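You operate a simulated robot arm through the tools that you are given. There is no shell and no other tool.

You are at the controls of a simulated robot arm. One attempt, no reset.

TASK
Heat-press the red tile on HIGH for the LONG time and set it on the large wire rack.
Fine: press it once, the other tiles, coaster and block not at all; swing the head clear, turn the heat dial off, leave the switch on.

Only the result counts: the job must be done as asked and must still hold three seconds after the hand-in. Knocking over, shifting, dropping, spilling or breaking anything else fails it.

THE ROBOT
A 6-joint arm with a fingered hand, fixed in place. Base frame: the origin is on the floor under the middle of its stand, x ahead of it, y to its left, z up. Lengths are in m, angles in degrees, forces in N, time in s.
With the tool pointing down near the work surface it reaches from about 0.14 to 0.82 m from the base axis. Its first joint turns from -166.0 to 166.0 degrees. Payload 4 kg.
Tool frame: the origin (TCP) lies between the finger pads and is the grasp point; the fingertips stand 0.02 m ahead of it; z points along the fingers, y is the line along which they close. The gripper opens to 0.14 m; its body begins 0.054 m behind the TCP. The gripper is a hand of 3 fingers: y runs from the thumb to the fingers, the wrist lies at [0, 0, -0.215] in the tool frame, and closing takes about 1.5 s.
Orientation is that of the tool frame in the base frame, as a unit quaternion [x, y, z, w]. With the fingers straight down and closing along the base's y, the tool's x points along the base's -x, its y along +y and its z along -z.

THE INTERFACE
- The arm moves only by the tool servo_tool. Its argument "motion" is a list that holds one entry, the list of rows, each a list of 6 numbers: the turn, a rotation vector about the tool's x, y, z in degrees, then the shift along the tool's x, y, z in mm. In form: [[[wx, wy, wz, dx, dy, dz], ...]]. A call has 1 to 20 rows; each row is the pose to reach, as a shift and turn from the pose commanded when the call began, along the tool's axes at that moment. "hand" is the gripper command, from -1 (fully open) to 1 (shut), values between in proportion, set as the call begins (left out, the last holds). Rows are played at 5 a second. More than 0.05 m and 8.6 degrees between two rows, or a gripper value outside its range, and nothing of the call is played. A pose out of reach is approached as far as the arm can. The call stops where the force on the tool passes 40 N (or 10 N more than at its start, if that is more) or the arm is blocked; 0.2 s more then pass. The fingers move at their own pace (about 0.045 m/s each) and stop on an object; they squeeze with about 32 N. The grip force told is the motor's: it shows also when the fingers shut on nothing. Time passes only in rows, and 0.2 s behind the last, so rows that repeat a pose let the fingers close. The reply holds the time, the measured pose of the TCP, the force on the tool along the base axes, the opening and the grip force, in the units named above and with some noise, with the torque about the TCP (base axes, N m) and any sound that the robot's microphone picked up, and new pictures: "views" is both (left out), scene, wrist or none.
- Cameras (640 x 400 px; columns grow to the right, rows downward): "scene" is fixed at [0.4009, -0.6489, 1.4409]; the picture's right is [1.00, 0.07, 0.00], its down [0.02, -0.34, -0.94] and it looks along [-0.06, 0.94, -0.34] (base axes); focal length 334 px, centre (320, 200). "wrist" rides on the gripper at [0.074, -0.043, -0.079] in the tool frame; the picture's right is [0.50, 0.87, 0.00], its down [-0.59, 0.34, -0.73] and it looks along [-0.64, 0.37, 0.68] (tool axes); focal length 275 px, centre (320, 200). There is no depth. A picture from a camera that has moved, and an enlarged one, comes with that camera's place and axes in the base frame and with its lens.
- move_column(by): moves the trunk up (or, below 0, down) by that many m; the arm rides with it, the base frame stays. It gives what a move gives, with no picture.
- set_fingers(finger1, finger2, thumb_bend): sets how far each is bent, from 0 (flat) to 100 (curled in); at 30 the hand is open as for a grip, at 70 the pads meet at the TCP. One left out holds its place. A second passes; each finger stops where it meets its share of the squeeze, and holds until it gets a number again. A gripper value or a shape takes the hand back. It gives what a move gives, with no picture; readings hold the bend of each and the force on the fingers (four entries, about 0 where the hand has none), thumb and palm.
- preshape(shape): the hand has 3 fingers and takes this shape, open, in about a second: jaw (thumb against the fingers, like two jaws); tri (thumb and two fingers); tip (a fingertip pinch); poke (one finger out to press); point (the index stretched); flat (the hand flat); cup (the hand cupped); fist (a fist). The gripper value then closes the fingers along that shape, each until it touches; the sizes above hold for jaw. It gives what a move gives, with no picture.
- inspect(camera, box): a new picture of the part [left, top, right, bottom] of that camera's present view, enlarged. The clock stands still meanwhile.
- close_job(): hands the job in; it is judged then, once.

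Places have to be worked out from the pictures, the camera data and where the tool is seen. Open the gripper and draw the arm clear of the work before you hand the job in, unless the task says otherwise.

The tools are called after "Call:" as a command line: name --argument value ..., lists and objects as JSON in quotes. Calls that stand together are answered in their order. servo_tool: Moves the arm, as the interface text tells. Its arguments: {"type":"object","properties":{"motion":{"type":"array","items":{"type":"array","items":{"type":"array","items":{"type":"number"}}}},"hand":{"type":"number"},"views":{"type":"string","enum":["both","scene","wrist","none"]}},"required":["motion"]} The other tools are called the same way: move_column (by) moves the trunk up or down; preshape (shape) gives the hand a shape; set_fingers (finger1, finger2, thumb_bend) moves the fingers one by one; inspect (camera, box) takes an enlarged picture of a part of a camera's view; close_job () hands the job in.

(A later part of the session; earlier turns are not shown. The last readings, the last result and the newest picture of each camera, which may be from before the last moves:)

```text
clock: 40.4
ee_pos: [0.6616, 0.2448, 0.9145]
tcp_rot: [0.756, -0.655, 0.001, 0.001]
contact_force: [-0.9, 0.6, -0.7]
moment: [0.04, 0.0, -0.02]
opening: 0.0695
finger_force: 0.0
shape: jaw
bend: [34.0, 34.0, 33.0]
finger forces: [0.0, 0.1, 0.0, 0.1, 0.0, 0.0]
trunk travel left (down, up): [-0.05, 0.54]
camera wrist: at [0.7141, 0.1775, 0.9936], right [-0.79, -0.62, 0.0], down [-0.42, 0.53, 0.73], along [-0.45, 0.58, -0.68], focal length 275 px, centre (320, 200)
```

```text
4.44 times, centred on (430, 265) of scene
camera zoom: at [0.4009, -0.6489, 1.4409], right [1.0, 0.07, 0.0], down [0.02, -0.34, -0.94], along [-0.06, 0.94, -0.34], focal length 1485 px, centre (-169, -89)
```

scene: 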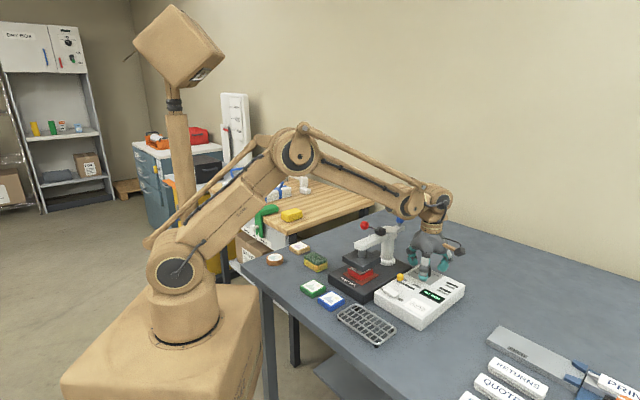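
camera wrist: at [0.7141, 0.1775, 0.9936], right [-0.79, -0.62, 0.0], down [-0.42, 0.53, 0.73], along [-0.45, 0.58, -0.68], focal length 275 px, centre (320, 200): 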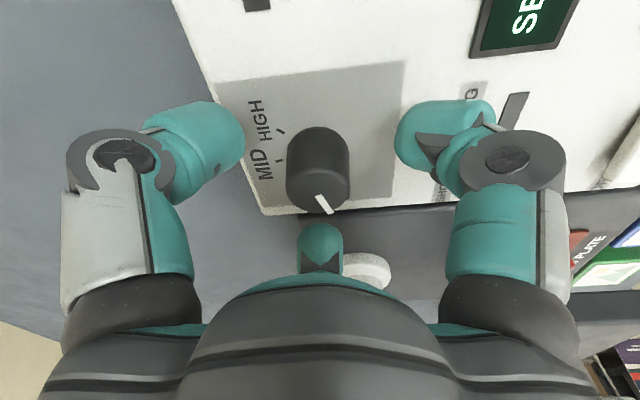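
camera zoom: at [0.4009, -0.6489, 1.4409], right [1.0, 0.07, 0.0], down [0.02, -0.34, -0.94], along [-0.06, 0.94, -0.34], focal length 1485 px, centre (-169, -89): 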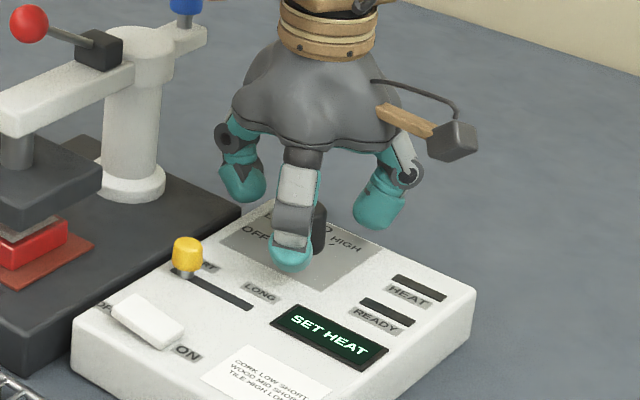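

Room remains above the box, so I lower 3 mm more and close on the dial knob.

Call:
servo_tool --motion '[[[0, 0, 0, 0, 0, 1.5], [0, 0, 0, 0, 0, 3], [0, 0, 0, 0, 0, 3]]]' --hand 0 --views "none"

Call:
servo_tool --motion '[[[0, 0, 0, 0, 0, 0], [0, 0, 0, 0, 0, 0], [0, 0, 0, 0, 0, 0], [0, 0, 0, 0, 0, 0], [0, 0, 0, 0, 0, 0], [0, 0, 0, 0, 0, 0]]]' --hand 1

Call:
inspect --camera "scene" --box '[380, 220, 480, 310]'

```text
clock: 41.2
ee_pos: [0.6614, 0.2451, 0.9094]
tcp_rot: [0.756, -0.655, 0.001, 0.001]
contact_force: [-0.1, -0.5, 0.0]
moment: [0.01, -0.03, 0.0]
opening: 0.0695
finger_force: 0.1
shape: jaw
bend: [34.0, 34.0, 33.0]
finger forces: [0.0, 0.0, 0.0, 0.0, 0.1, 0.0]
trunk travel left (down, up): [-0.05, 0.54]
```

```text
clock: 42.6
ee_pos: [0.6623, 0.2429, 0.9093]
tcp_rot: [0.756, -0.655, 0.0, 0.002]
contact_force: [-1.8, -2.1, -9.0]
moment: [0.01, 0.03, -0.04]
opening: 0.0233
finger_force: 32.3
shape: jaw
bend: [95.0, 96.0, 50.0]
finger forces: [25.8, 26.6, 0.1, 0.1, 26.8, 0.0]
trunk travel left (down, up): [-0.05, 0.54]
camera wrist: at [0.7146, 0.1767, 0.9891], right [-0.79, -0.62, 0.0], down [-0.42, 0.54, 0.73], along [-0.45, 0.58, -0.68], focal length 275 px, centre (320, 200)
```

scene: 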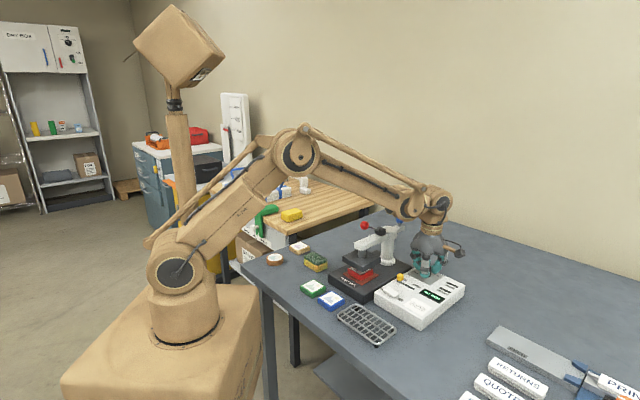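
wrist: 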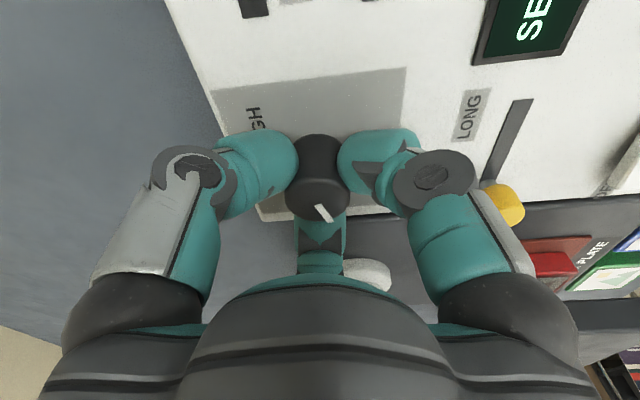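

```text
4.44 times, centred on (430, 265) of scene
camera zoom: at [0.4009, -0.6489, 1.4409], right [1.0, 0.07, 0.0], down [0.02, -0.34, -0.94], along [-0.06, 0.94, -0.34], focal length 1485 px, centre (-169, -89)
```

zoom: 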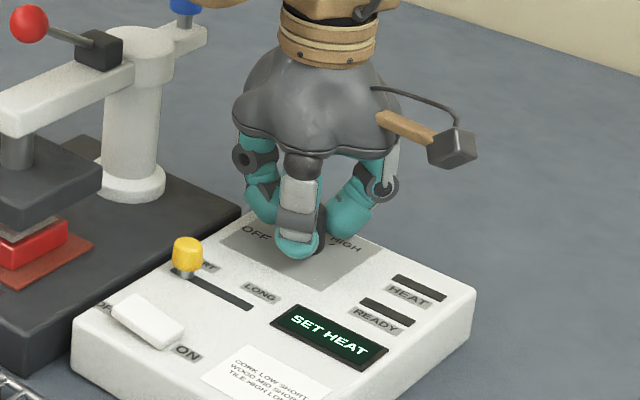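

The knob is held with about 26 N per finger. I turn clockwise by 48° first and check the pointer and the display.

Call:
servo_tool --motion '[[[0, 0, 8, 0, 0, 0], [0, 0, 16, 0, 0, 0], [0, 0, 24, 0, 0, 0], [0, 0, 32, 0, 0, 0], [0, 0, 40, 0, 0, 0], [0, 0, 48, 0, 0, 0], [0, 0, 48, 0, 0, 0]]]' --hand 1

Call:
inspect --camera "scene" --box '[380, 220, 480, 310]'

```text
clock: 44.2
ee_pos: [0.6609, 0.2455, 0.9085]
tcp_rot: [-0.424, 0.906, -0.002, 0.0]
contact_force: [-7.2, 4.7, -8.4]
moment: [0.03, 0.08, -0.01]
opening: 0.0237
finger_force: 31.6
shape: jaw
bend: [95.0, 96.0, 51.0]
finger forces: [26.6, 27.7, 0.0, 0.1, 25.6, 0.1]
trunk travel left (down, up): [-0.05, 0.54]
camera wrist: at [0.6464, 0.1603, 0.9892], right [-0.99, 0.17, 0.0], down [0.12, 0.67, 0.73], along [0.13, 0.72, -0.68], focal length 275 px, centre (320, 200)
```

scene: 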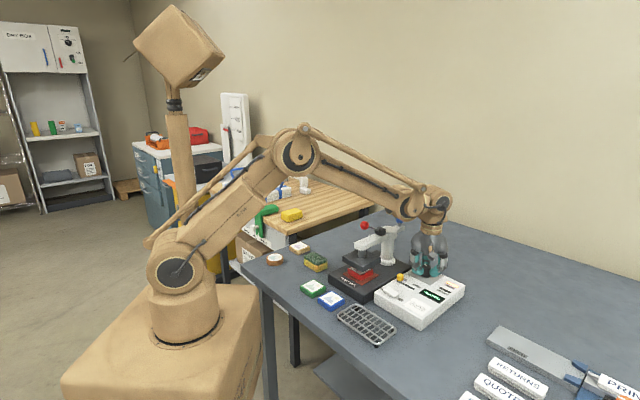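
wrist: 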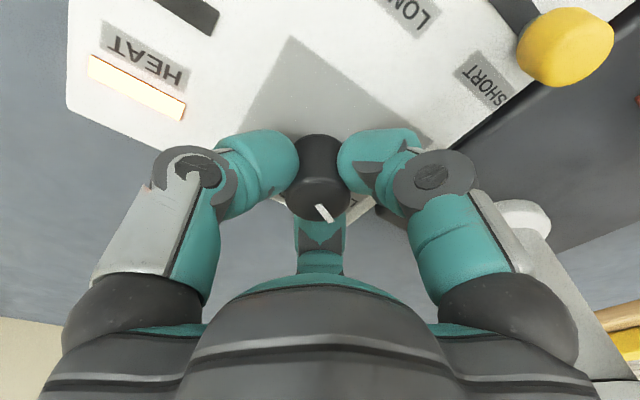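

```text
4.44 times, centred on (430, 265) of scene
camera zoom: at [0.4009, -0.6489, 1.4409], right [1.0, 0.07, 0.0], down [0.02, -0.34, -0.94], along [-0.06, 0.94, -0.34], focal length 1485 px, centre (-169, -89)
```

zoom: 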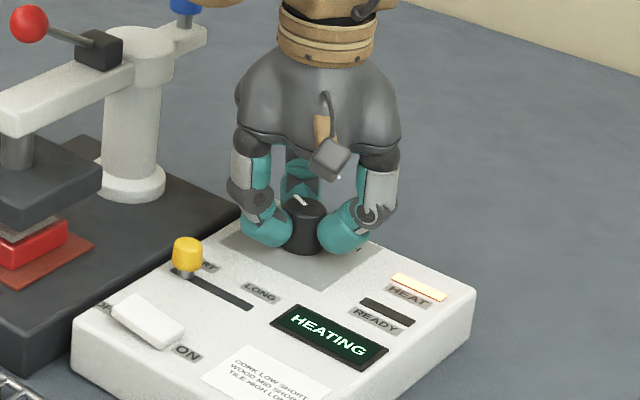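

The dial follows the hand, the HEAT lamp is lit and the display reads HEATING. I turn the remaining 101° to HIGH.

Call:
servo_tool --motion '[[[0, 0, 8, 0, 0, 0], [0, 0, 16, 0, 0, 0], [0, 0, 24, 0, 0, 0], [0, 0, 32, 0, 0, 0], [0, 0, 40, 0, 0, 0], [0, 0, 48, 0, 0, 0], [0, 0, 56, 0, 0, 0], [0, 0, 64, 0, 0, 0], [0, 0, 72, 0, 0, 0], [0, 0, 80, 0, 0, 0], [0, 0, 88, 0, 0, 0], [0, 0, 95, 0, 0, 0], [0, 0, 101, 0, 0, 0], [0, 0, 101, 0, 0, 0]]]' --hand 1

Call:
inspect --camera "scene" --box '[380, 220, 480, 310]'

Call:
inspect --camera "scene" --box '[405, 245, 455, 290]'

```text
clock: 47.2
ee_pos: [0.6619, 0.246, 0.9083]
tcp_rot: [0.429, 0.903, -0.002, 0.001]
contact_force: [5.4, 22.4, 4.5]
moment: [0.27, -0.06, 0.0]
opening: 0.0235
finger_force: 32.2
shape: jaw
bend: [95.0, 96.0, 51.0]
finger forces: [33.6, 28.2, 0.0, 0.1, 27.4, 0.1]
trunk travel left (down, up): [-0.05, 0.54]
camera wrist: at [0.5816, 0.2765, 0.9884], right [0.36, 0.93, 0.0], down [0.63, -0.24, 0.74], along [0.69, -0.26, -0.68], focal length 275 px, centre (320, 200)
```

scene: 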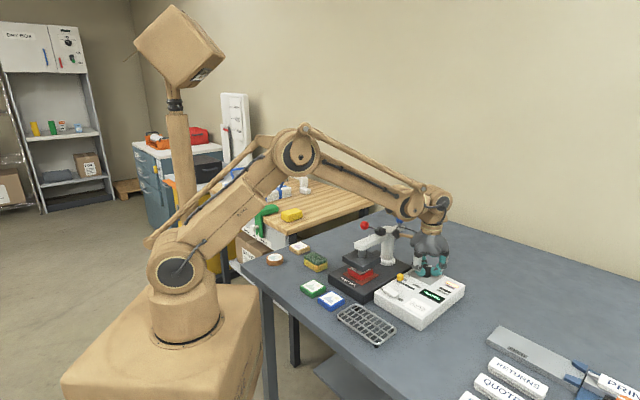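
wrist: 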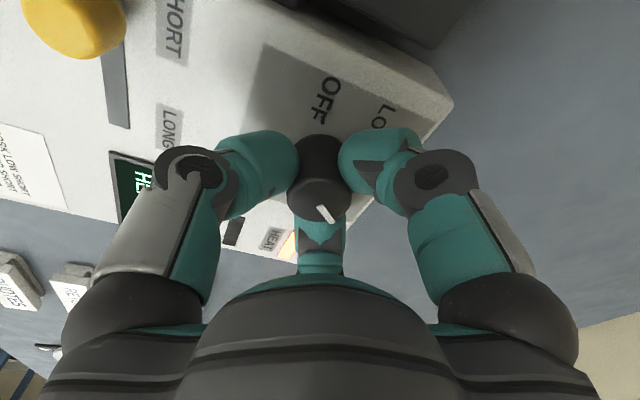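

```text
4.44 times, centred on (430, 265) of scene
camera zoom: at [0.4009, -0.6489, 1.4409], right [1.0, 0.07, 0.0], down [0.02, -0.34, -0.94], along [-0.06, 0.94, -0.34], focal length 1485 px, centre (-169, -89)
```

zoom: 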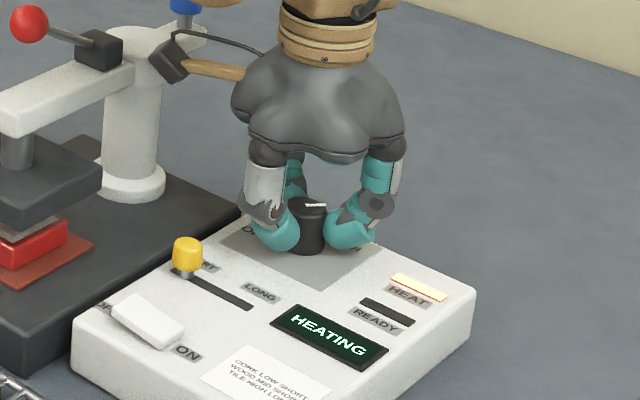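

```text
8.89 times, centred on (430, 268) of scene
camera zoom: at [0.4009, -0.6489, 1.4409], right [1.0, 0.07, 0.0], down [0.02, -0.34, -0.94], along [-0.06, 0.94, -0.34], focal length 2971 px, centre (-658, -400)
```

zoom: 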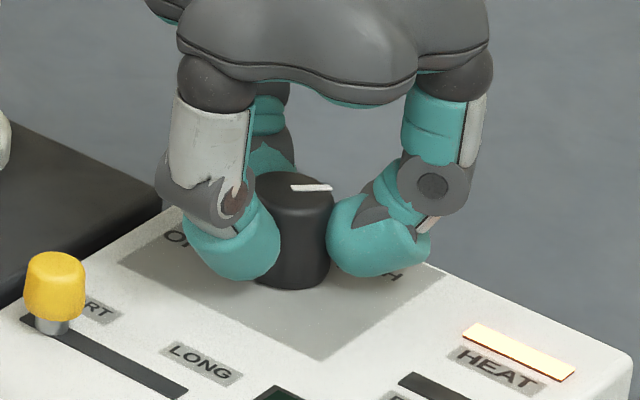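

The pointer now reads about 1–4°, at the HIGH mark, and the display shows HEATING. I open the fingers and rise to verify the dial's setting.

Call:
servo_tool --motion '[[[0, 0, 0, 0, 0, 0], [0, 0, 0, 0, 0, 0], [0, 0, 0, 0, 0, 0], [0, 0, 0, 0, 0, 0], [0, 0, 0, 0, 0, -15], [0, 0, 0, 0, 0, -50], [0, 0, 0, 0, 0, -95], [0, 0, 0, 0, 0, -140], [0, 0, 0, 0, 0, -140]]]' --hand 0

Call:
inspect --camera "scene" --box '[405, 245, 455, 290]'

Call:
inspect --camera "wrist" --box '[200, 0, 400, 130]'

```text
clock: 49.2
ee_pos: [0.6638, 0.2425, 1.0483]
tcp_rot: [0.429, 0.903, -0.001, 0.0]
contact_force: [-0.7, 0.3, 0.3]
moment: [-0.02, 0.03, 0.01]
opening: 0.0695
finger_force: 0.0
shape: jaw
bend: [34.0, 34.0, 33.0]
finger forces: [0.0, 0.0, 0.0, 0.1, 0.0, 0.0]
trunk travel left (down, up): [-0.05, 0.54]
camera wrist: at [0.5833, 0.2722, 1.1278], right [0.36, 0.93, 0.0], down [0.63, -0.24, 0.74], along [0.69, -0.26, -0.68], focal length 275 px, centre (320, 200)
```

scene: 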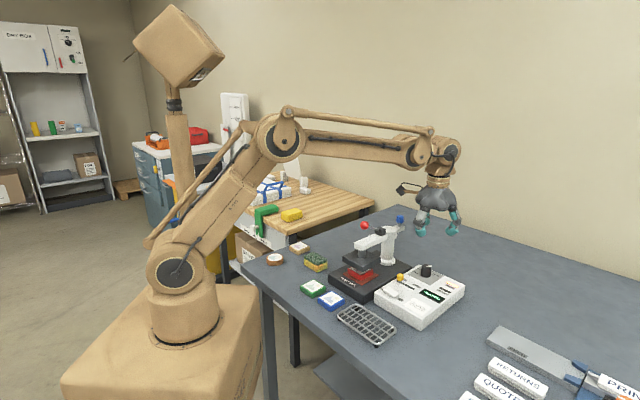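
wrist: 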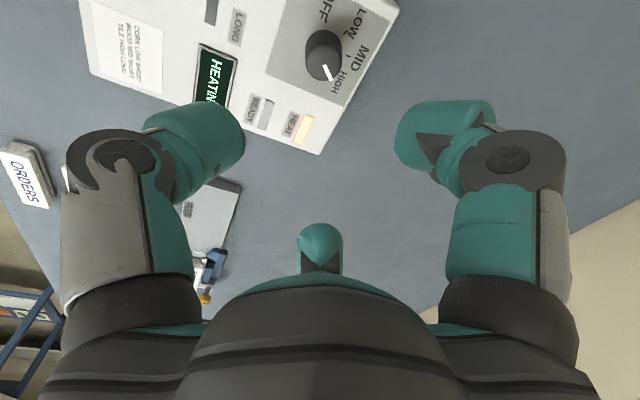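

```text
8.89 times, centred on (430, 268) of scene
camera zoom: at [0.4009, -0.6489, 1.4409], right [1.0, 0.07, 0.0], down [0.02, -0.34, -0.94], along [-0.06, 0.94, -0.34], focal length 2971 px, centre (-658, -400)
```

zoom: 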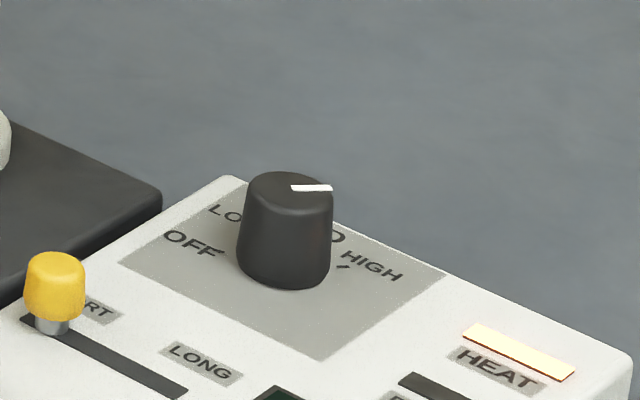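

```text
3.08 times, centred on (300, 65) of wrist
camera zoom: at [0.5833, 0.2722, 1.1278], right [0.36, 0.93, 0.0], down [0.63, -0.24, 0.74], along [0.69, -0.26, -0.68], focal length 847 px, centre (382, 615)
```

zoom: 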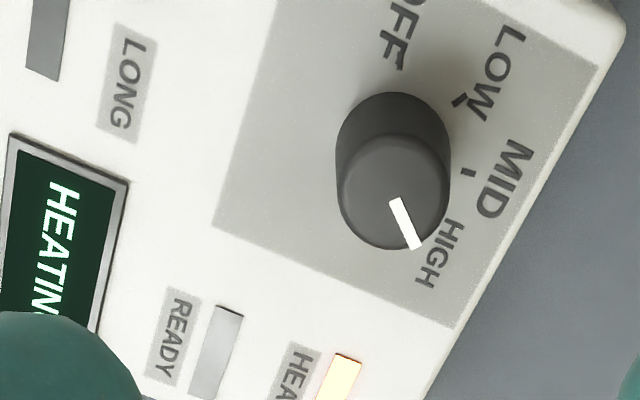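

The dial is on HIGH. Next is the time slider, whose yellow knob is near (0.580, 0.205). I move above it and turn the hand so that no finger faces the press head.

Call:
servo_tool --motion '[[[0, 0, -8, 1.6, -6.8, 0], [0, 0, -16, 3.2, -13.6, 0], [0, 0, -24, 4.8, -20.5, 0], [0, 0, -32, 6.4, -27.3, 0], [0, 0, -40, 8, -34.1, 0], [0, 0, -48, 9.6, -41, 0], [0, 0, -56, 11.2, -47.8, 0], [0, 0, -64, 12.8, -54.6, 0], [0, 0, -72, 14.4, -61.5, 0], [0, 0, -80, 16, -68.3, 0], [0, 0, -88, 17.6, -75.1, 0], [0, 0, -96, 19.2, -82, 0], [0, 0, -104, 20.8, -88.8, 0], [0, 0, -105.8, 20.8, -88.8, 0], [0, 0, -105.8, 20.8, -88.8, 0]]]' --hand 0

Call:
inspect --camera "wrist" --box '[220, 0, 440, 160]'

Call:
inspect --camera "scene" --box '[360, 210, 470, 310]'

```text
clock: 52.4
ee_pos: [0.5802, 0.2048, 1.0495]
tcp_rot: [-0.462, 0.887, -0.002, 0.0]
contact_force: [-0.4, 0.2, 0.4]
moment: [0.01, 0.0, 0.05]
opening: 0.0696
finger_force: 0.0
shape: jaw
bend: [34.0, 34.0, 33.0]
finger forces: [0.0, 0.0, 0.1, 0.1, 0.0, 0.0]
trunk travel left (down, up): [-0.05, 0.54]
camera wrist: at [0.5724, 0.119, 1.129], right [-1.0, 0.09, 0.0], down [0.06, 0.68, 0.73], along [0.06, 0.73, -0.68], focal length 275 px, centre (320, 200)
```

scene: 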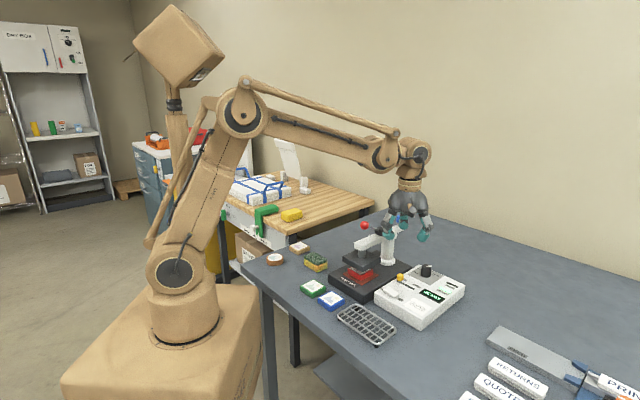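
wrist: 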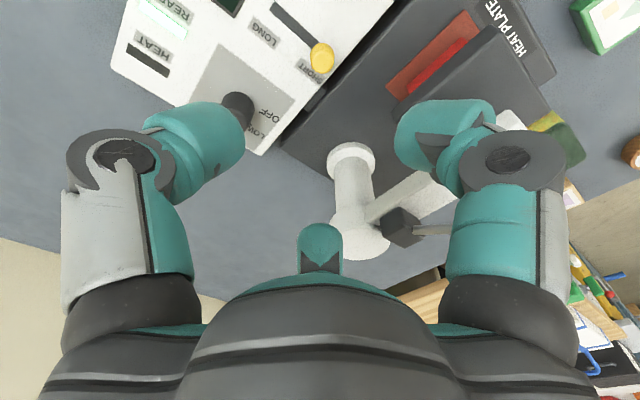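

```text
2.50 times, centred on (330, 80) of wrist
camera zoom: at [0.5724, 0.119, 1.129], right [-1.0, 0.09, 0.0], down [0.06, 0.68, 0.73], along [0.06, 0.73, -0.68], focal length 688 px, centre (295, 500)
```

zoom: 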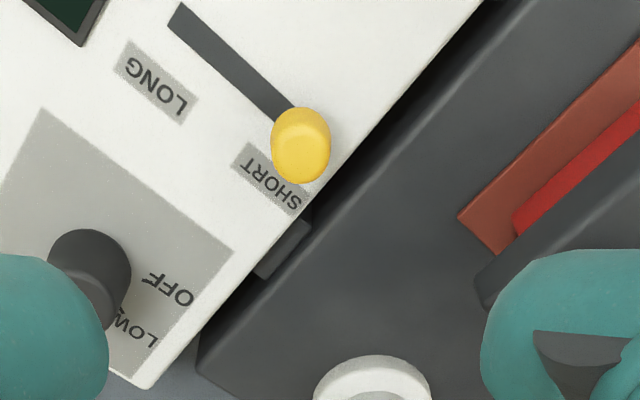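

```text
4.00 times, centred on (415, 260) of scene
camera zoom: at [0.4009, -0.6489, 1.4409], right [1.0, 0.07, 0.0], down [0.02, -0.34, -0.94], along [-0.06, 0.94, -0.34], focal length 1337 px, centre (-60, -40)
```

zoom: 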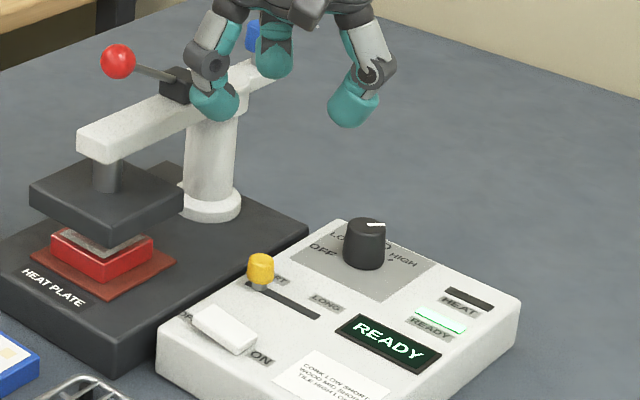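

The display already reads READY with the dial on HIGH. The slider's top is at (0.5775, 0.202, 0.908), so I align to it and lower around it.

Call:
servo_tool --motion '[[[0, 0, 0, 2, 0, 30], [0, 0, 0, 3.9, 0.3, 65], [0, 0, 0, 3.9, 0.3, 95], [0, 0, 0, 3.9, 0.3, 118], [0, 0, 0, 3.9, 0.3, 130], [0, 0, 0, 3.9, 0.3, 130]]]' --hand 0

Call:
inspect --camera "wrist" --box '[220, 80, 420, 240]'

Call:
inspect --camera "scene" --box '[360, 220, 450, 310]'

```text
clock: 53.8
ee_pos: [0.5763, 0.2014, 0.9181]
tcp_rot: [-0.462, 0.887, -0.001, 0.0]
contact_force: [0.5, 0.4, 1.5]
moment: [-0.01, 0.01, 0.01]
opening: 0.0696
finger_force: 0.0
shape: jaw
bend: [34.0, 34.0, 33.0]
finger forces: [0.0, 0.1, 0.0, 0.0, 0.0, 0.0]
trunk travel left (down, up): [-0.05, 0.54]
camera wrist: at [0.5689, 0.1163, 0.9985], right [-1.0, 0.09, 0.0], down [0.06, 0.68, 0.73], along [0.06, 0.73, -0.68], focal length 275 px, centre (320, 200)
```

scene: 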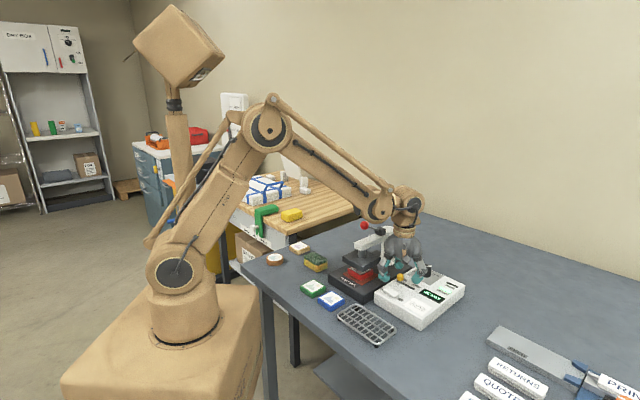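
wrist: 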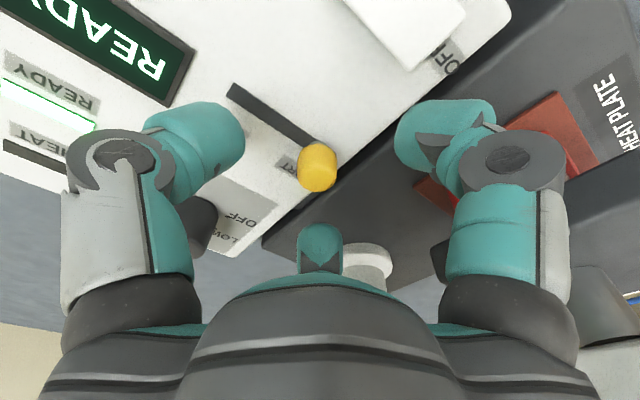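

```text
2.50 times, centred on (320, 160) of wrist
camera zoom: at [0.5689, 0.1163, 0.9985], right [-1.0, 0.09, 0.0], down [0.06, 0.68, 0.73], along [0.06, 0.73, -0.68], focal length 688 px, centre (320, 300)
```

zoom: 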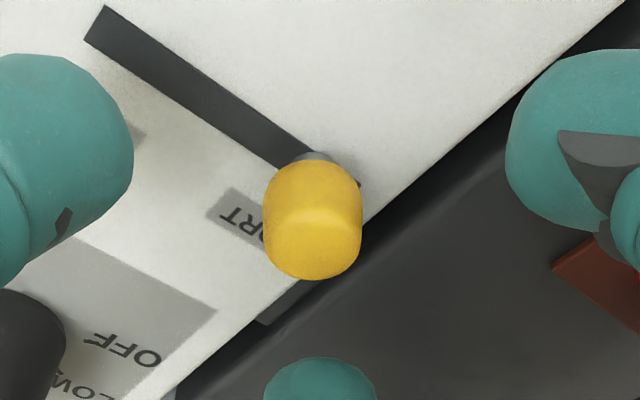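

```text
4.44 times, centred on (405, 265) of scene
camera zoom: at [0.4009, -0.6489, 1.4409], right [1.0, 0.07, 0.0], down [0.02, -0.34, -0.94], along [-0.06, 0.94, -0.34], focal length 1485 px, centre (-58, -89)
```

zoom: 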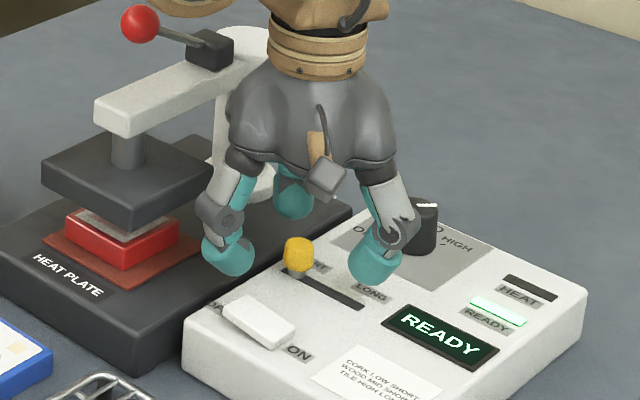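

The slider knob sits at the TCP within 2 mm. I lower 8 mm more and close loosely around it.

Call:
servo_tool --motion '[[[0, 0, 0, 0, 0, 4], [0, 0, 0, 0, 0, 7.5], [0, 0, 0, 0, 0, 7.5]]]' --hand 0 --views "none"

Call:
servo_tool --motion '[[[0, 0, 0, 0, 0, 0], [0, 0, 0, 0, 0, 0], [0, 0, 0, 0, 0, 0], [0, 0, 0, 0, 0, 0], [0, 0, 0, 0, 0, 0]]]' --hand 0.62

Call:
inspect --camera "scene" --box '[370, 240, 440, 300]'

```text
clock: 54.6
ee_pos: [0.5771, 0.2019, 0.9117]
tcp_rot: [-0.462, 0.887, -0.001, 0.0]
contact_force: [0.0, -0.5, 0.9]
moment: [-0.03, -0.04, 0.03]
opening: 0.0697
finger_force: 0.1
shape: jaw
bend: [34.0, 34.0, 33.0]
finger forces: [0.1, 0.0, 0.0, 0.0, 0.0, 0.1]
trunk travel left (down, up): [-0.05, 0.54]
```

```text
clock: 55.8
ee_pos: [0.5769, 0.201, 0.9111]
tcp_rot: [-0.461, 0.887, -0.002, 0.0]
contact_force: [0.6, 0.4, -0.2]
moment: [0.01, 0.03, 0.01]
opening: 0.0268
finger_force: 0.0
shape: jaw
bend: [49.0, 49.0, 49.0]
finger forces: [0.0, 0.1, 0.1, 0.0, 0.0, 0.1]
trunk travel left (down, up): [-0.05, 0.54]
camera wrist: at [0.5693, 0.1158, 0.9908], right [-1.0, 0.09, 0.0], down [0.06, 0.68, 0.73], along [0.06, 0.73, -0.68], focal length 275 px, centre (320, 200)
```

scene: 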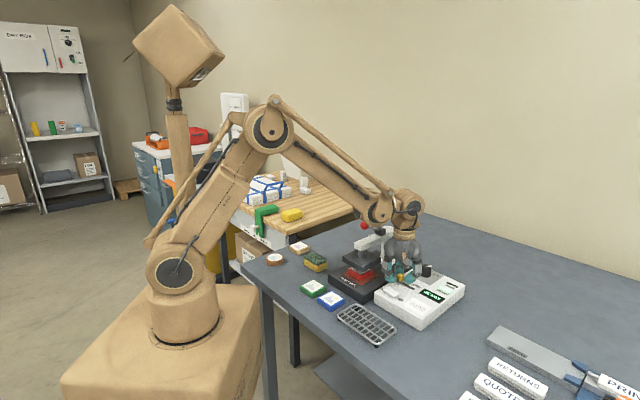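
wrist: 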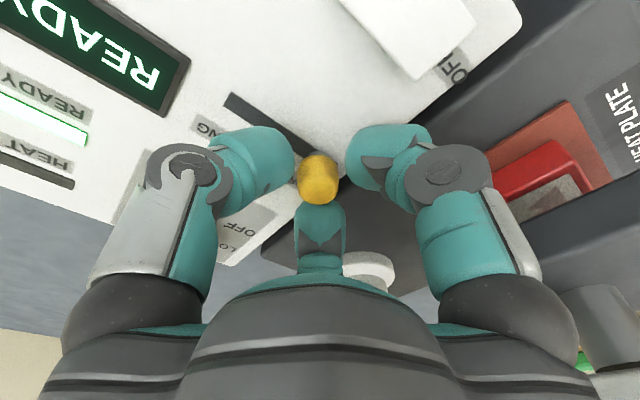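

```text
6.67 times, centred on (405, 270) of scene
camera zoom: at [0.4009, -0.6489, 1.4409], right [1.0, 0.07, 0.0], down [0.02, -0.34, -0.94], along [-0.06, 0.94, -0.34], focal length 2228 px, centre (-247, -267)
```

zoom: 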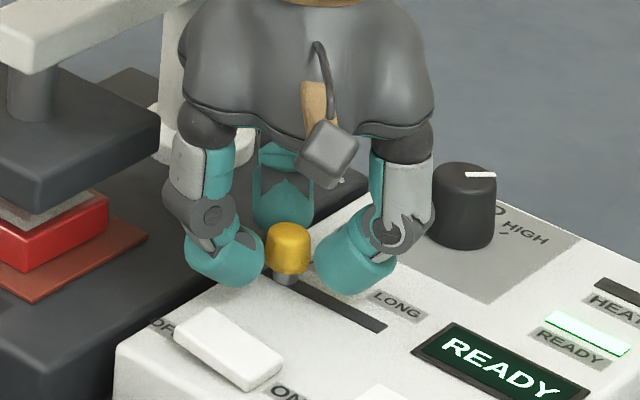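

The cage is around the slider with no contact. I push it along the slot toward LONG by 38 mm.

Call:
servo_tool --motion '[[[0, 0, 0, 1.0, -6.2, 0], [0, 0, 0, 2.0, -12.5, 0], [0, 0, 0, 3.0, -18.7, 0], [0, 0, 0, 4.1, -25, 0], [0, 0, 0, 5.1, -31.2, 0], [0, 0, 0, 6.1, -37.5, 0], [0, 0, 0, 6.1, -37.5, 0]]]' --hand 0.62

Call:
inspect --camera "scene" --box '[370, 240, 450, 310]'

```text
clock: 57.4
ee_pos: [0.6046, 0.1738, 0.913]
tcp_rot: [-0.462, 0.887, -0.001, 0.0]
contact_force: [-0.1, -0.3, -0.2]
moment: [0.02, 0.0, -0.01]
opening: 0.0267
finger_force: 0.0
shape: jaw
bend: [49.0, 49.0, 49.0]
finger forces: [0.0, 0.0, 0.1, 0.1, 0.1, 0.0]
trunk travel left (down, up): [-0.05, 0.54]
camera wrist: at [0.5964, 0.0892, 0.9926], right [-1.0, 0.09, 0.0], down [0.06, 0.68, 0.73], along [0.06, 0.73, -0.68], focal length 275 px, centre (320, 200)
```

scene: 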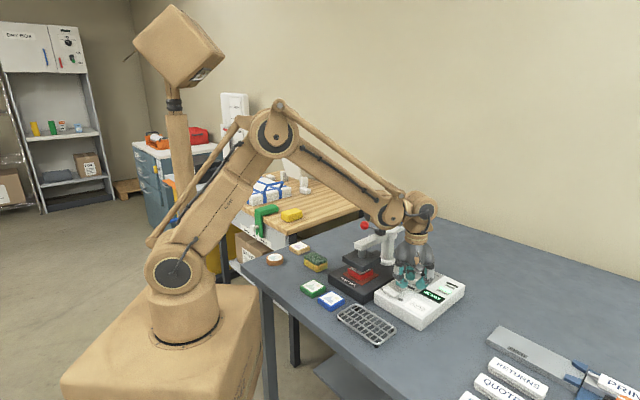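
wrist: 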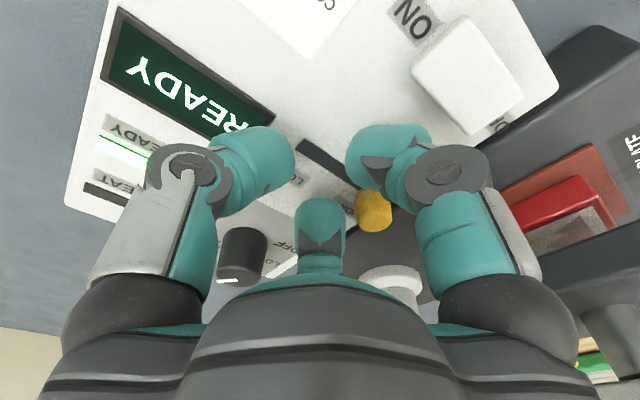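

```text
5.71 times, centred on (410, 275) of scene
camera zoom: at [0.4009, -0.6489, 1.4409], right [1.0, 0.07, 0.0], down [0.02, -0.34, -0.94], along [-0.06, 0.94, -0.34], focal length 1910 px, centre (-194, -229)
```

zoom: 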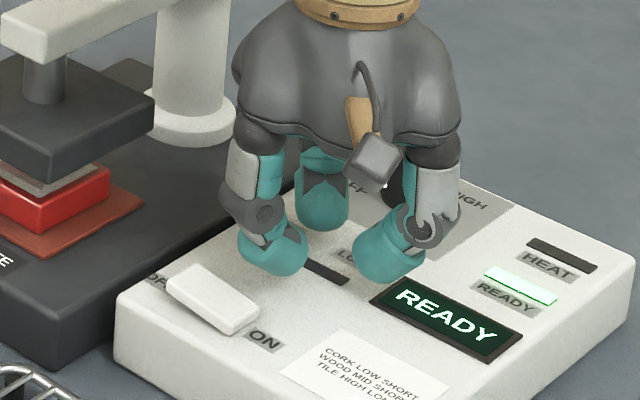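

The slider slipped out between two fingers and stayed behind, so caging isn't enough here. I open, rise and check its position before gripping it properly.

Call:
servo_tool --motion '[[[0, 0, 0, 0, 0, -10], [0, 0, 0, 0, 0, -35], [0, 0, 0, -3, 18, -70], [0, 0, 0, -6.1, 37.5, -100], [0, 0, 0, -6.1, 37.5, -100], [0, 0, 0, -6.1, 37.5, -100]]]' --hand 0.62

Call:
inspect --camera "scene" --box '[370, 240, 450, 310]'

Call:
inspect --camera "wrist" --box '[220, 0, 420, 160]'

```text
clock: 58.8
ee_pos: [0.5755, 0.2025, 1.0152]
tcp_rot: [-0.463, 0.887, -0.001, 0.0]
contact_force: [0.3, -0.5, -0.4]
moment: [0.0, 0.0, 0.01]
opening: 0.0267
finger_force: 0.1
shape: jaw
bend: [49.0, 49.0, 49.0]
finger forces: [0.1, 0.0, 0.0, 0.0, 0.1, 0.0]
trunk travel left (down, up): [-0.05, 0.54]
camera wrist: at [0.568, 0.118, 1.0947], right [-1.0, 0.09, 0.0], down [0.06, 0.68, 0.73], along [0.06, 0.73, -0.68], focal length 275 px, centre (320, 200)
```

scene: 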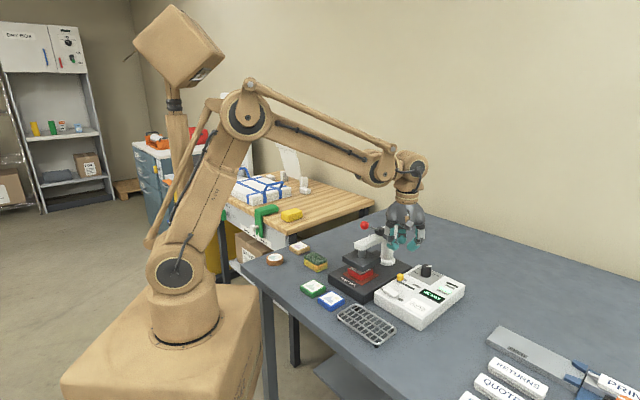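
wrist: 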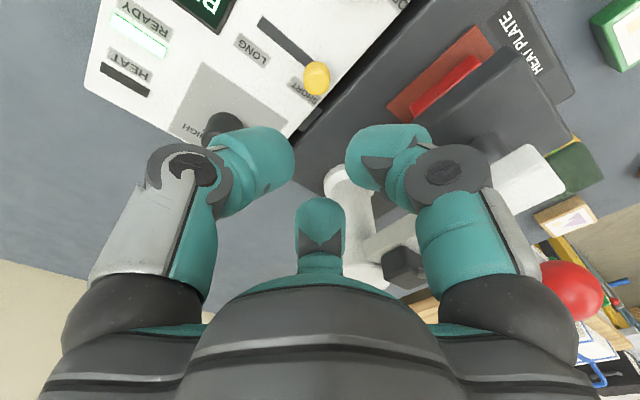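

```text
5.71 times, centred on (410, 275) of scene
camera zoom: at [0.4009, -0.6489, 1.4409], right [1.0, 0.07, 0.0], down [0.02, -0.34, -0.94], along [-0.06, 0.94, -0.34], focal length 1910 px, centre (-194, -229)
```

zoom: 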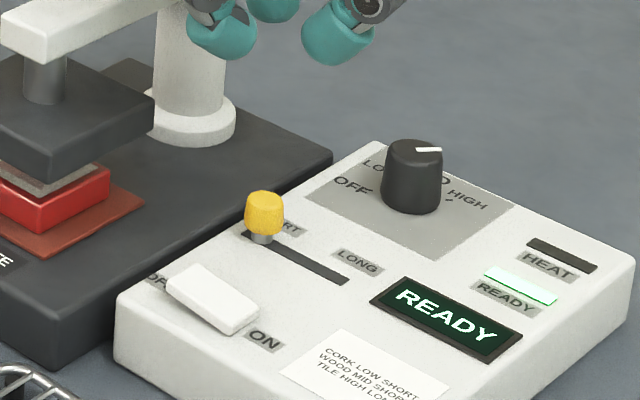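

```text
2.50 times, centred on (320, 80) of wrist
camera zoom: at [0.568, 0.118, 1.0947], right [-1.0, 0.09, 0.0], down [0.06, 0.68, 0.73], along [0.06, 0.73, -0.68], focal length 688 px, centre (320, 500)
```

zoom: 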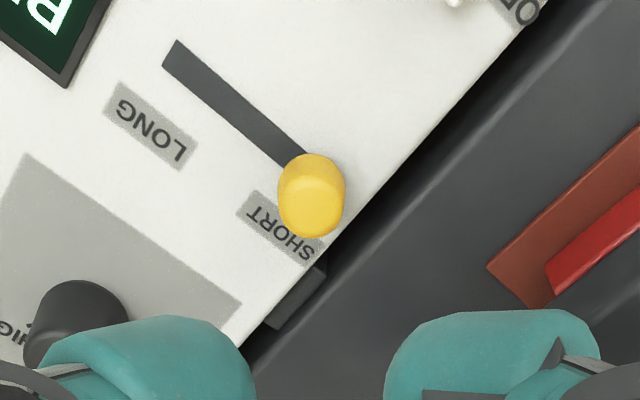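

The slider is unmoved at SHORT and nothing else changed. I open, descend on it again and grip it firmly this time.

Call:
servo_tool --motion '[[[0, 0, 0, 0, 0, 0], [0, 0, 0, 0, 0, 0], [0, 0, 0, 0, 0, 30], [0, 0, 0, 0, 0, 65], [0, 0, 0, 0, 0, 90], [0, 0, 0, 0, 0, 101], [0, 0, 0, 0, 0, 101]]]' --hand 0 --views "none"

Call:
servo_tool --motion '[[[0, 0, 0, 0, 0, 0], [0, 0, 0, 0, 0, 0], [0, 0, 0, 0, 0, 0], [0, 0, 0, 0, 0, 0], [0, 0, 0, 0, 0, 0], [0, 0, 0, 0, 0, 0], [0, 0, 0, 0, 0, 0]]]' --hand 1

Call:
inspect --camera "scene" --box '[370, 240, 440, 300]'

Call:
inspect --camera "wrist" --box '[240, 80, 400, 240]'

```text
clock: 60.4
ee_pos: [0.5786, 0.2011, 0.9099]
tcp_rot: [-0.461, 0.887, -0.002, -0.001]
contact_force: [0.0, 0.7, 0.8]
moment: [0.0, -0.01, -0.02]
opening: 0.0695
finger_force: 0.0
shape: jaw
bend: [34.0, 34.0, 33.0]
finger forces: [0.1, 0.0, 0.1, 0.0, 0.1, 0.0]
trunk travel left (down, up): [-0.05, 0.54]
```

```text
clock: 62.0
ee_pos: [0.5775, 0.2013, 0.9101]
tcp_rot: [-0.462, 0.887, -0.002, 0.0]
contact_force: [-2.6, -1.4, -8.1]
moment: [0.02, 0.1, 0.02]
opening: 0.0143
finger_force: 32.0
shape: jaw
bend: [67.0, 56.0, 58.0]
finger forces: [25.6, 28.3, 0.1, 0.0, 24.8, 0.1]
trunk travel left (down, up): [-0.05, 0.54]
camera wrist: at [0.5698, 0.1151, 0.9895], right [-1.0, 0.09, 0.0], down [0.06, 0.68, 0.73], along [0.06, 0.73, -0.68], focal length 275 px, centre (320, 200)
```

scene: 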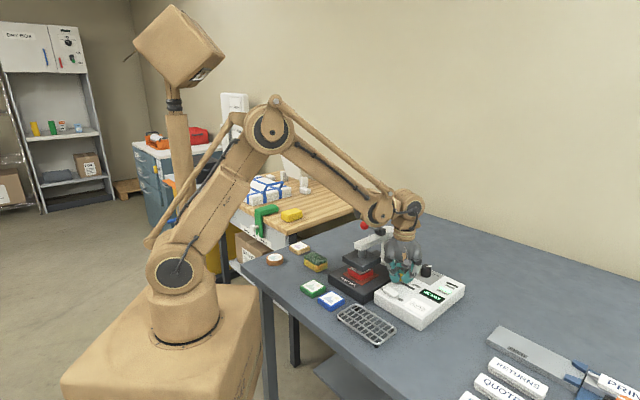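
wrist: 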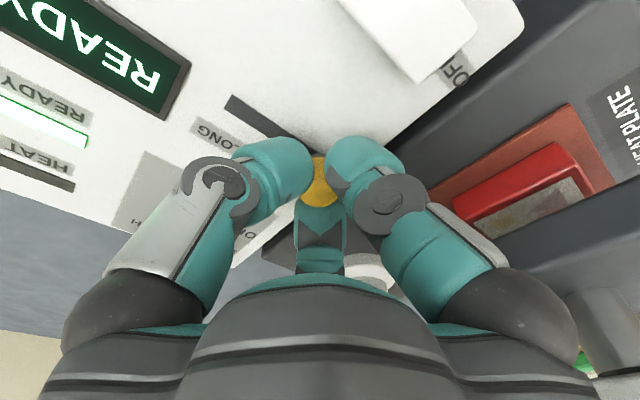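

```text
6.67 times, centred on (405, 270) of scene
camera zoom: at [0.4009, -0.6489, 1.4409], right [1.0, 0.07, 0.0], down [0.02, -0.34, -0.94], along [-0.06, 0.94, -0.34], focal length 2228 px, centre (-247, -267)
```

zoom: 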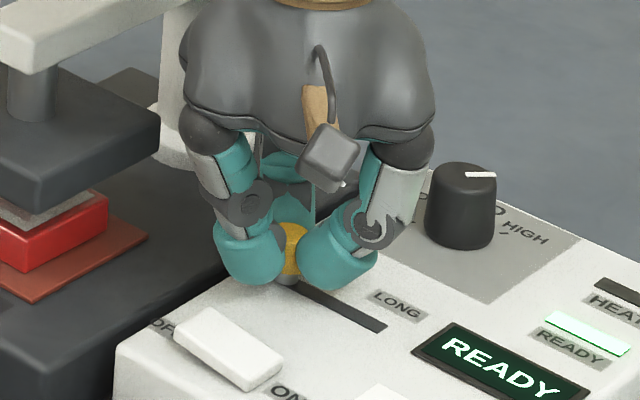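

```text
2.50 times, centred on (320, 160) of wrist
camera zoom: at [0.5698, 0.1151, 0.9895], right [-1.0, 0.09, 0.0], down [0.06, 0.68, 0.73], along [0.06, 0.73, -0.68], focal length 688 px, centre (320, 300)
```

zoom: 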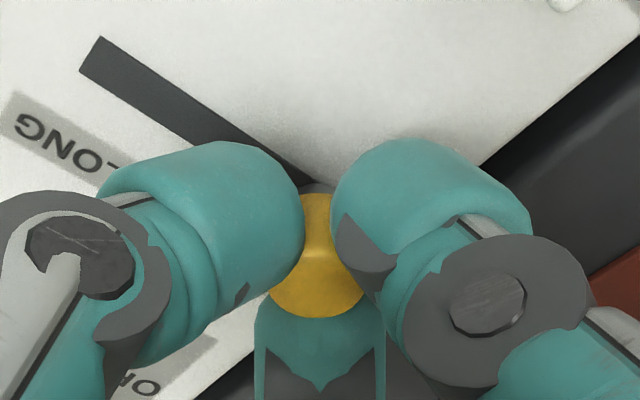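

The slider knob is firmly gripped. I pull it 36 mm along the slot, whose direction I measure at about -45°.

Call:
servo_tool --motion '[[[0, 0, 0, 0.7, -4, 0], [0, 0, 0, 1.7, -10, 0], [0, 0, 0, 2.7, -16, 0], [0, 0, 0, 3.8, -22, 0], [0, 0, 0, 4.8, -28, 0], [0, 0, 0, 5.6, -33, 0], [0, 0, 0, 6.1, -35.5, 0], [0, 0, 0, 6.1, -35.5, 0]]]' --hand 1

Call:
inspect --camera "scene" --box '[370, 240, 450, 310]'

Call:
inspect --camera "wrist" --box '[220, 60, 420, 240]'

```text
clock: 63.8
ee_pos: [0.6033, 0.1758, 0.9119]
tcp_rot: [-0.462, 0.887, -0.001, -0.001]
contact_force: [-8.3, -8.2, -28.6]
moment: [-0.13, 0.14, 0.07]
opening: 0.0143
finger_force: 31.6
shape: jaw
bend: [67.0, 88.0, 58.0]
finger forces: [26.4, 24.0, 0.1, 0.0, 21.9, 0.0]
trunk travel left (down, up): [-0.05, 0.54]
camera wrist: at [0.5952, 0.0904, 0.9905], right [-1.0, 0.09, 0.0], down [0.06, 0.68, 0.73], along [0.06, 0.73, -0.68], focal length 275 px, centre (320, 200)
```

scene: 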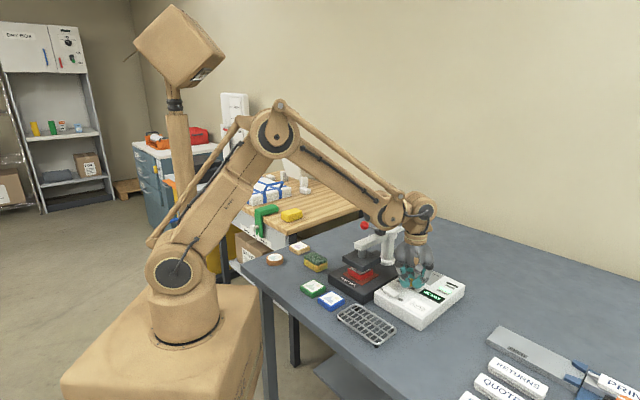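
wrist: 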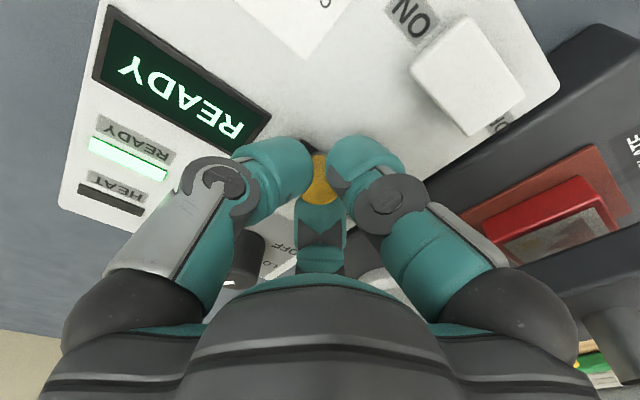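

```text
5.71 times, centred on (410, 275) of scene
camera zoom: at [0.4009, -0.6489, 1.4409], right [1.0, 0.07, 0.0], down [0.02, -0.34, -0.94], along [-0.06, 0.94, -0.34], focal length 1910 px, centre (-194, -229)
```

zoom: 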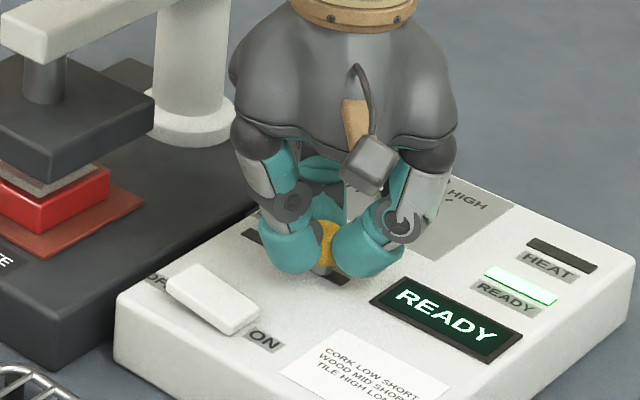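

```text
2.22 times, centred on (320, 150) of wrist
camera zoom: at [0.5952, 0.0904, 0.9905], right [-1.0, 0.09, 0.0], down [0.06, 0.68, 0.73], along [0.06, 0.73, -0.68], focal length 612 px, centre (320, 311)
```

zoom: 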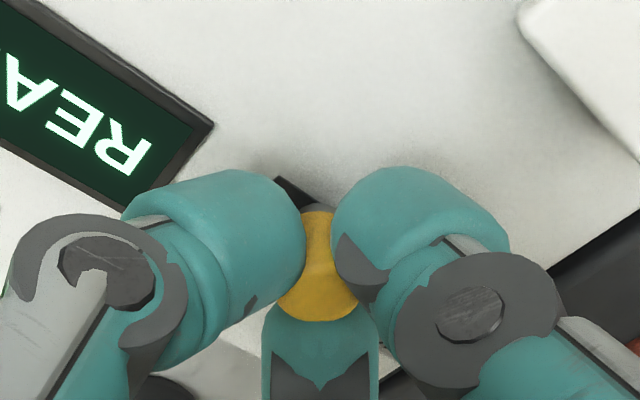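

The slider moved, with some slot left ahead. I ease down 1 mm to relieve the pull and go another 4 mm to bring it to the end.

Call:
servo_tool --motion '[[[0, 0, 0, 0, 0, 1], [0, 0, 0, 0.3, -2, 1], [0, 0, 0, 0.7, -4, 1], [0, 0, 0, 0.7, -4, 1]]]' --hand 1

Call:
inspect --camera "scene" --box '[370, 240, 450, 310]'

```text
clock: 64.8
ee_pos: [0.6067, 0.173, 0.9122]
tcp_rot: [-0.462, 0.887, 0.001, 0.0]
contact_force: [-8.1, -8.3, -18.7]
moment: [-0.09, 0.12, 0.06]
opening: 0.0143
finger_force: 32.0
shape: jaw
bend: [67.0, 88.0, 58.0]
finger forces: [27.7, 25.6, 0.1, 0.0, 23.6, 0.0]
trunk travel left (down, up): [-0.05, 0.54]
camera wrist: at [0.5982, 0.0874, 0.9902], right [-1.0, 0.09, 0.0], down [0.06, 0.68, 0.73], along [0.06, 0.73, -0.68], focal length 275 px, centre (320, 200)
```

scene: 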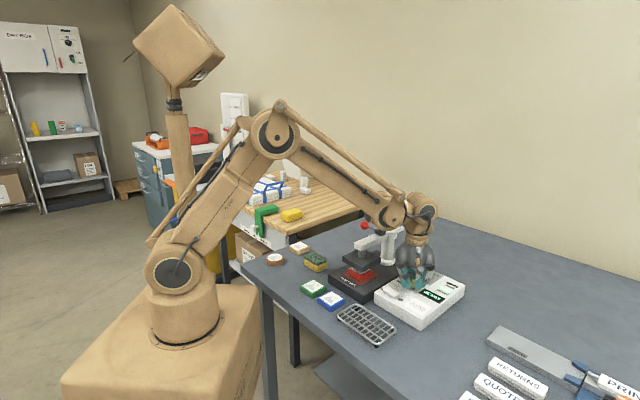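
wrist: 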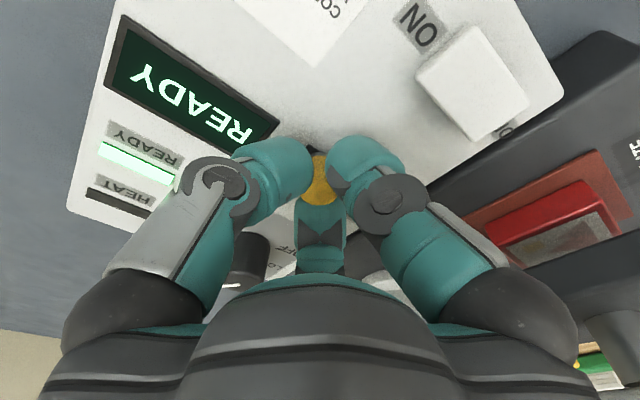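

```text
5.71 times, centred on (410, 275) of scene
camera zoom: at [0.4009, -0.6489, 1.4409], right [1.0, 0.07, 0.0], down [0.02, -0.34, -0.94], along [-0.06, 0.94, -0.34], focal length 1910 px, centre (-194, -229)
```

zoom: 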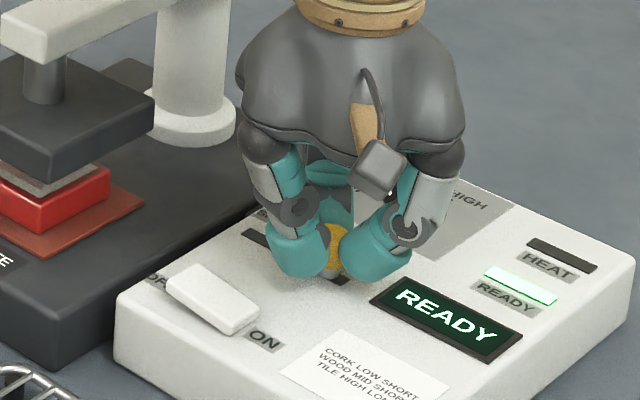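

The slider has travelled about 4 cm and the box has not moved. I go 3 mm more to feel for the end stop.

Call:
servo_tool --motion '[[[0, 0, 0, 0.2, -1.5, 0.5], [0, 0, 0, 0.5, -3, 0.5], [0, 0, 0, 0.5, -3, 0.5]]]' --hand 1 --views "scene"

Call:
inspect --camera "scene" --box '[370, 240, 450, 310]'

```text
clock: 65.6
ee_pos: [0.6066, 0.1715, 0.9102]
tcp_rot: [-0.462, 0.887, 0.0, -0.001]
contact_force: [-23.1, 8.2, -19.6]
moment: [0.09, 0.36, 0.11]
opening: 0.014
finger_force: 32.1
shape: jaw
bend: [67.0, 56.0, 59.0]
finger forces: [27.8, 30.8, 0.1, 0.0, 18.7, 0.0]
trunk travel left (down, up): [-0.05, 0.54]
```

scene: 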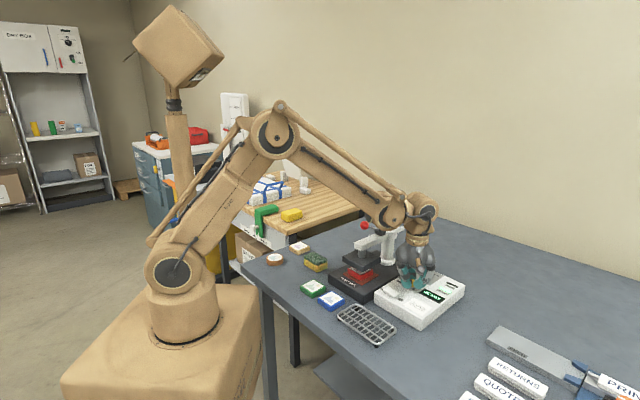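

```text
5.71 times, centred on (410, 275) of scene
camera zoom: at [0.4009, -0.6489, 1.4409], right [1.0, 0.07, 0.0], down [0.02, -0.34, -0.94], along [-0.06, 0.94, -0.34], focal length 1910 px, centre (-194, -229)
```

zoom: 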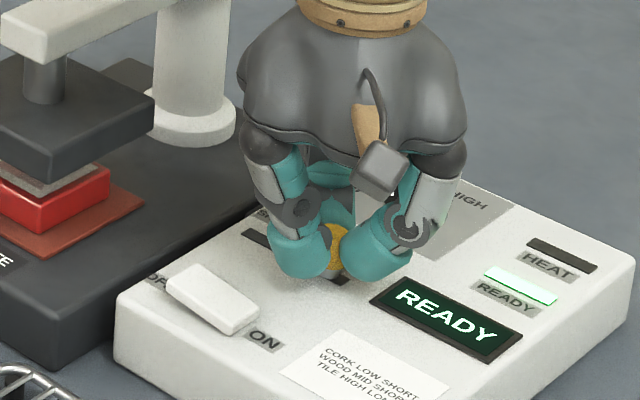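

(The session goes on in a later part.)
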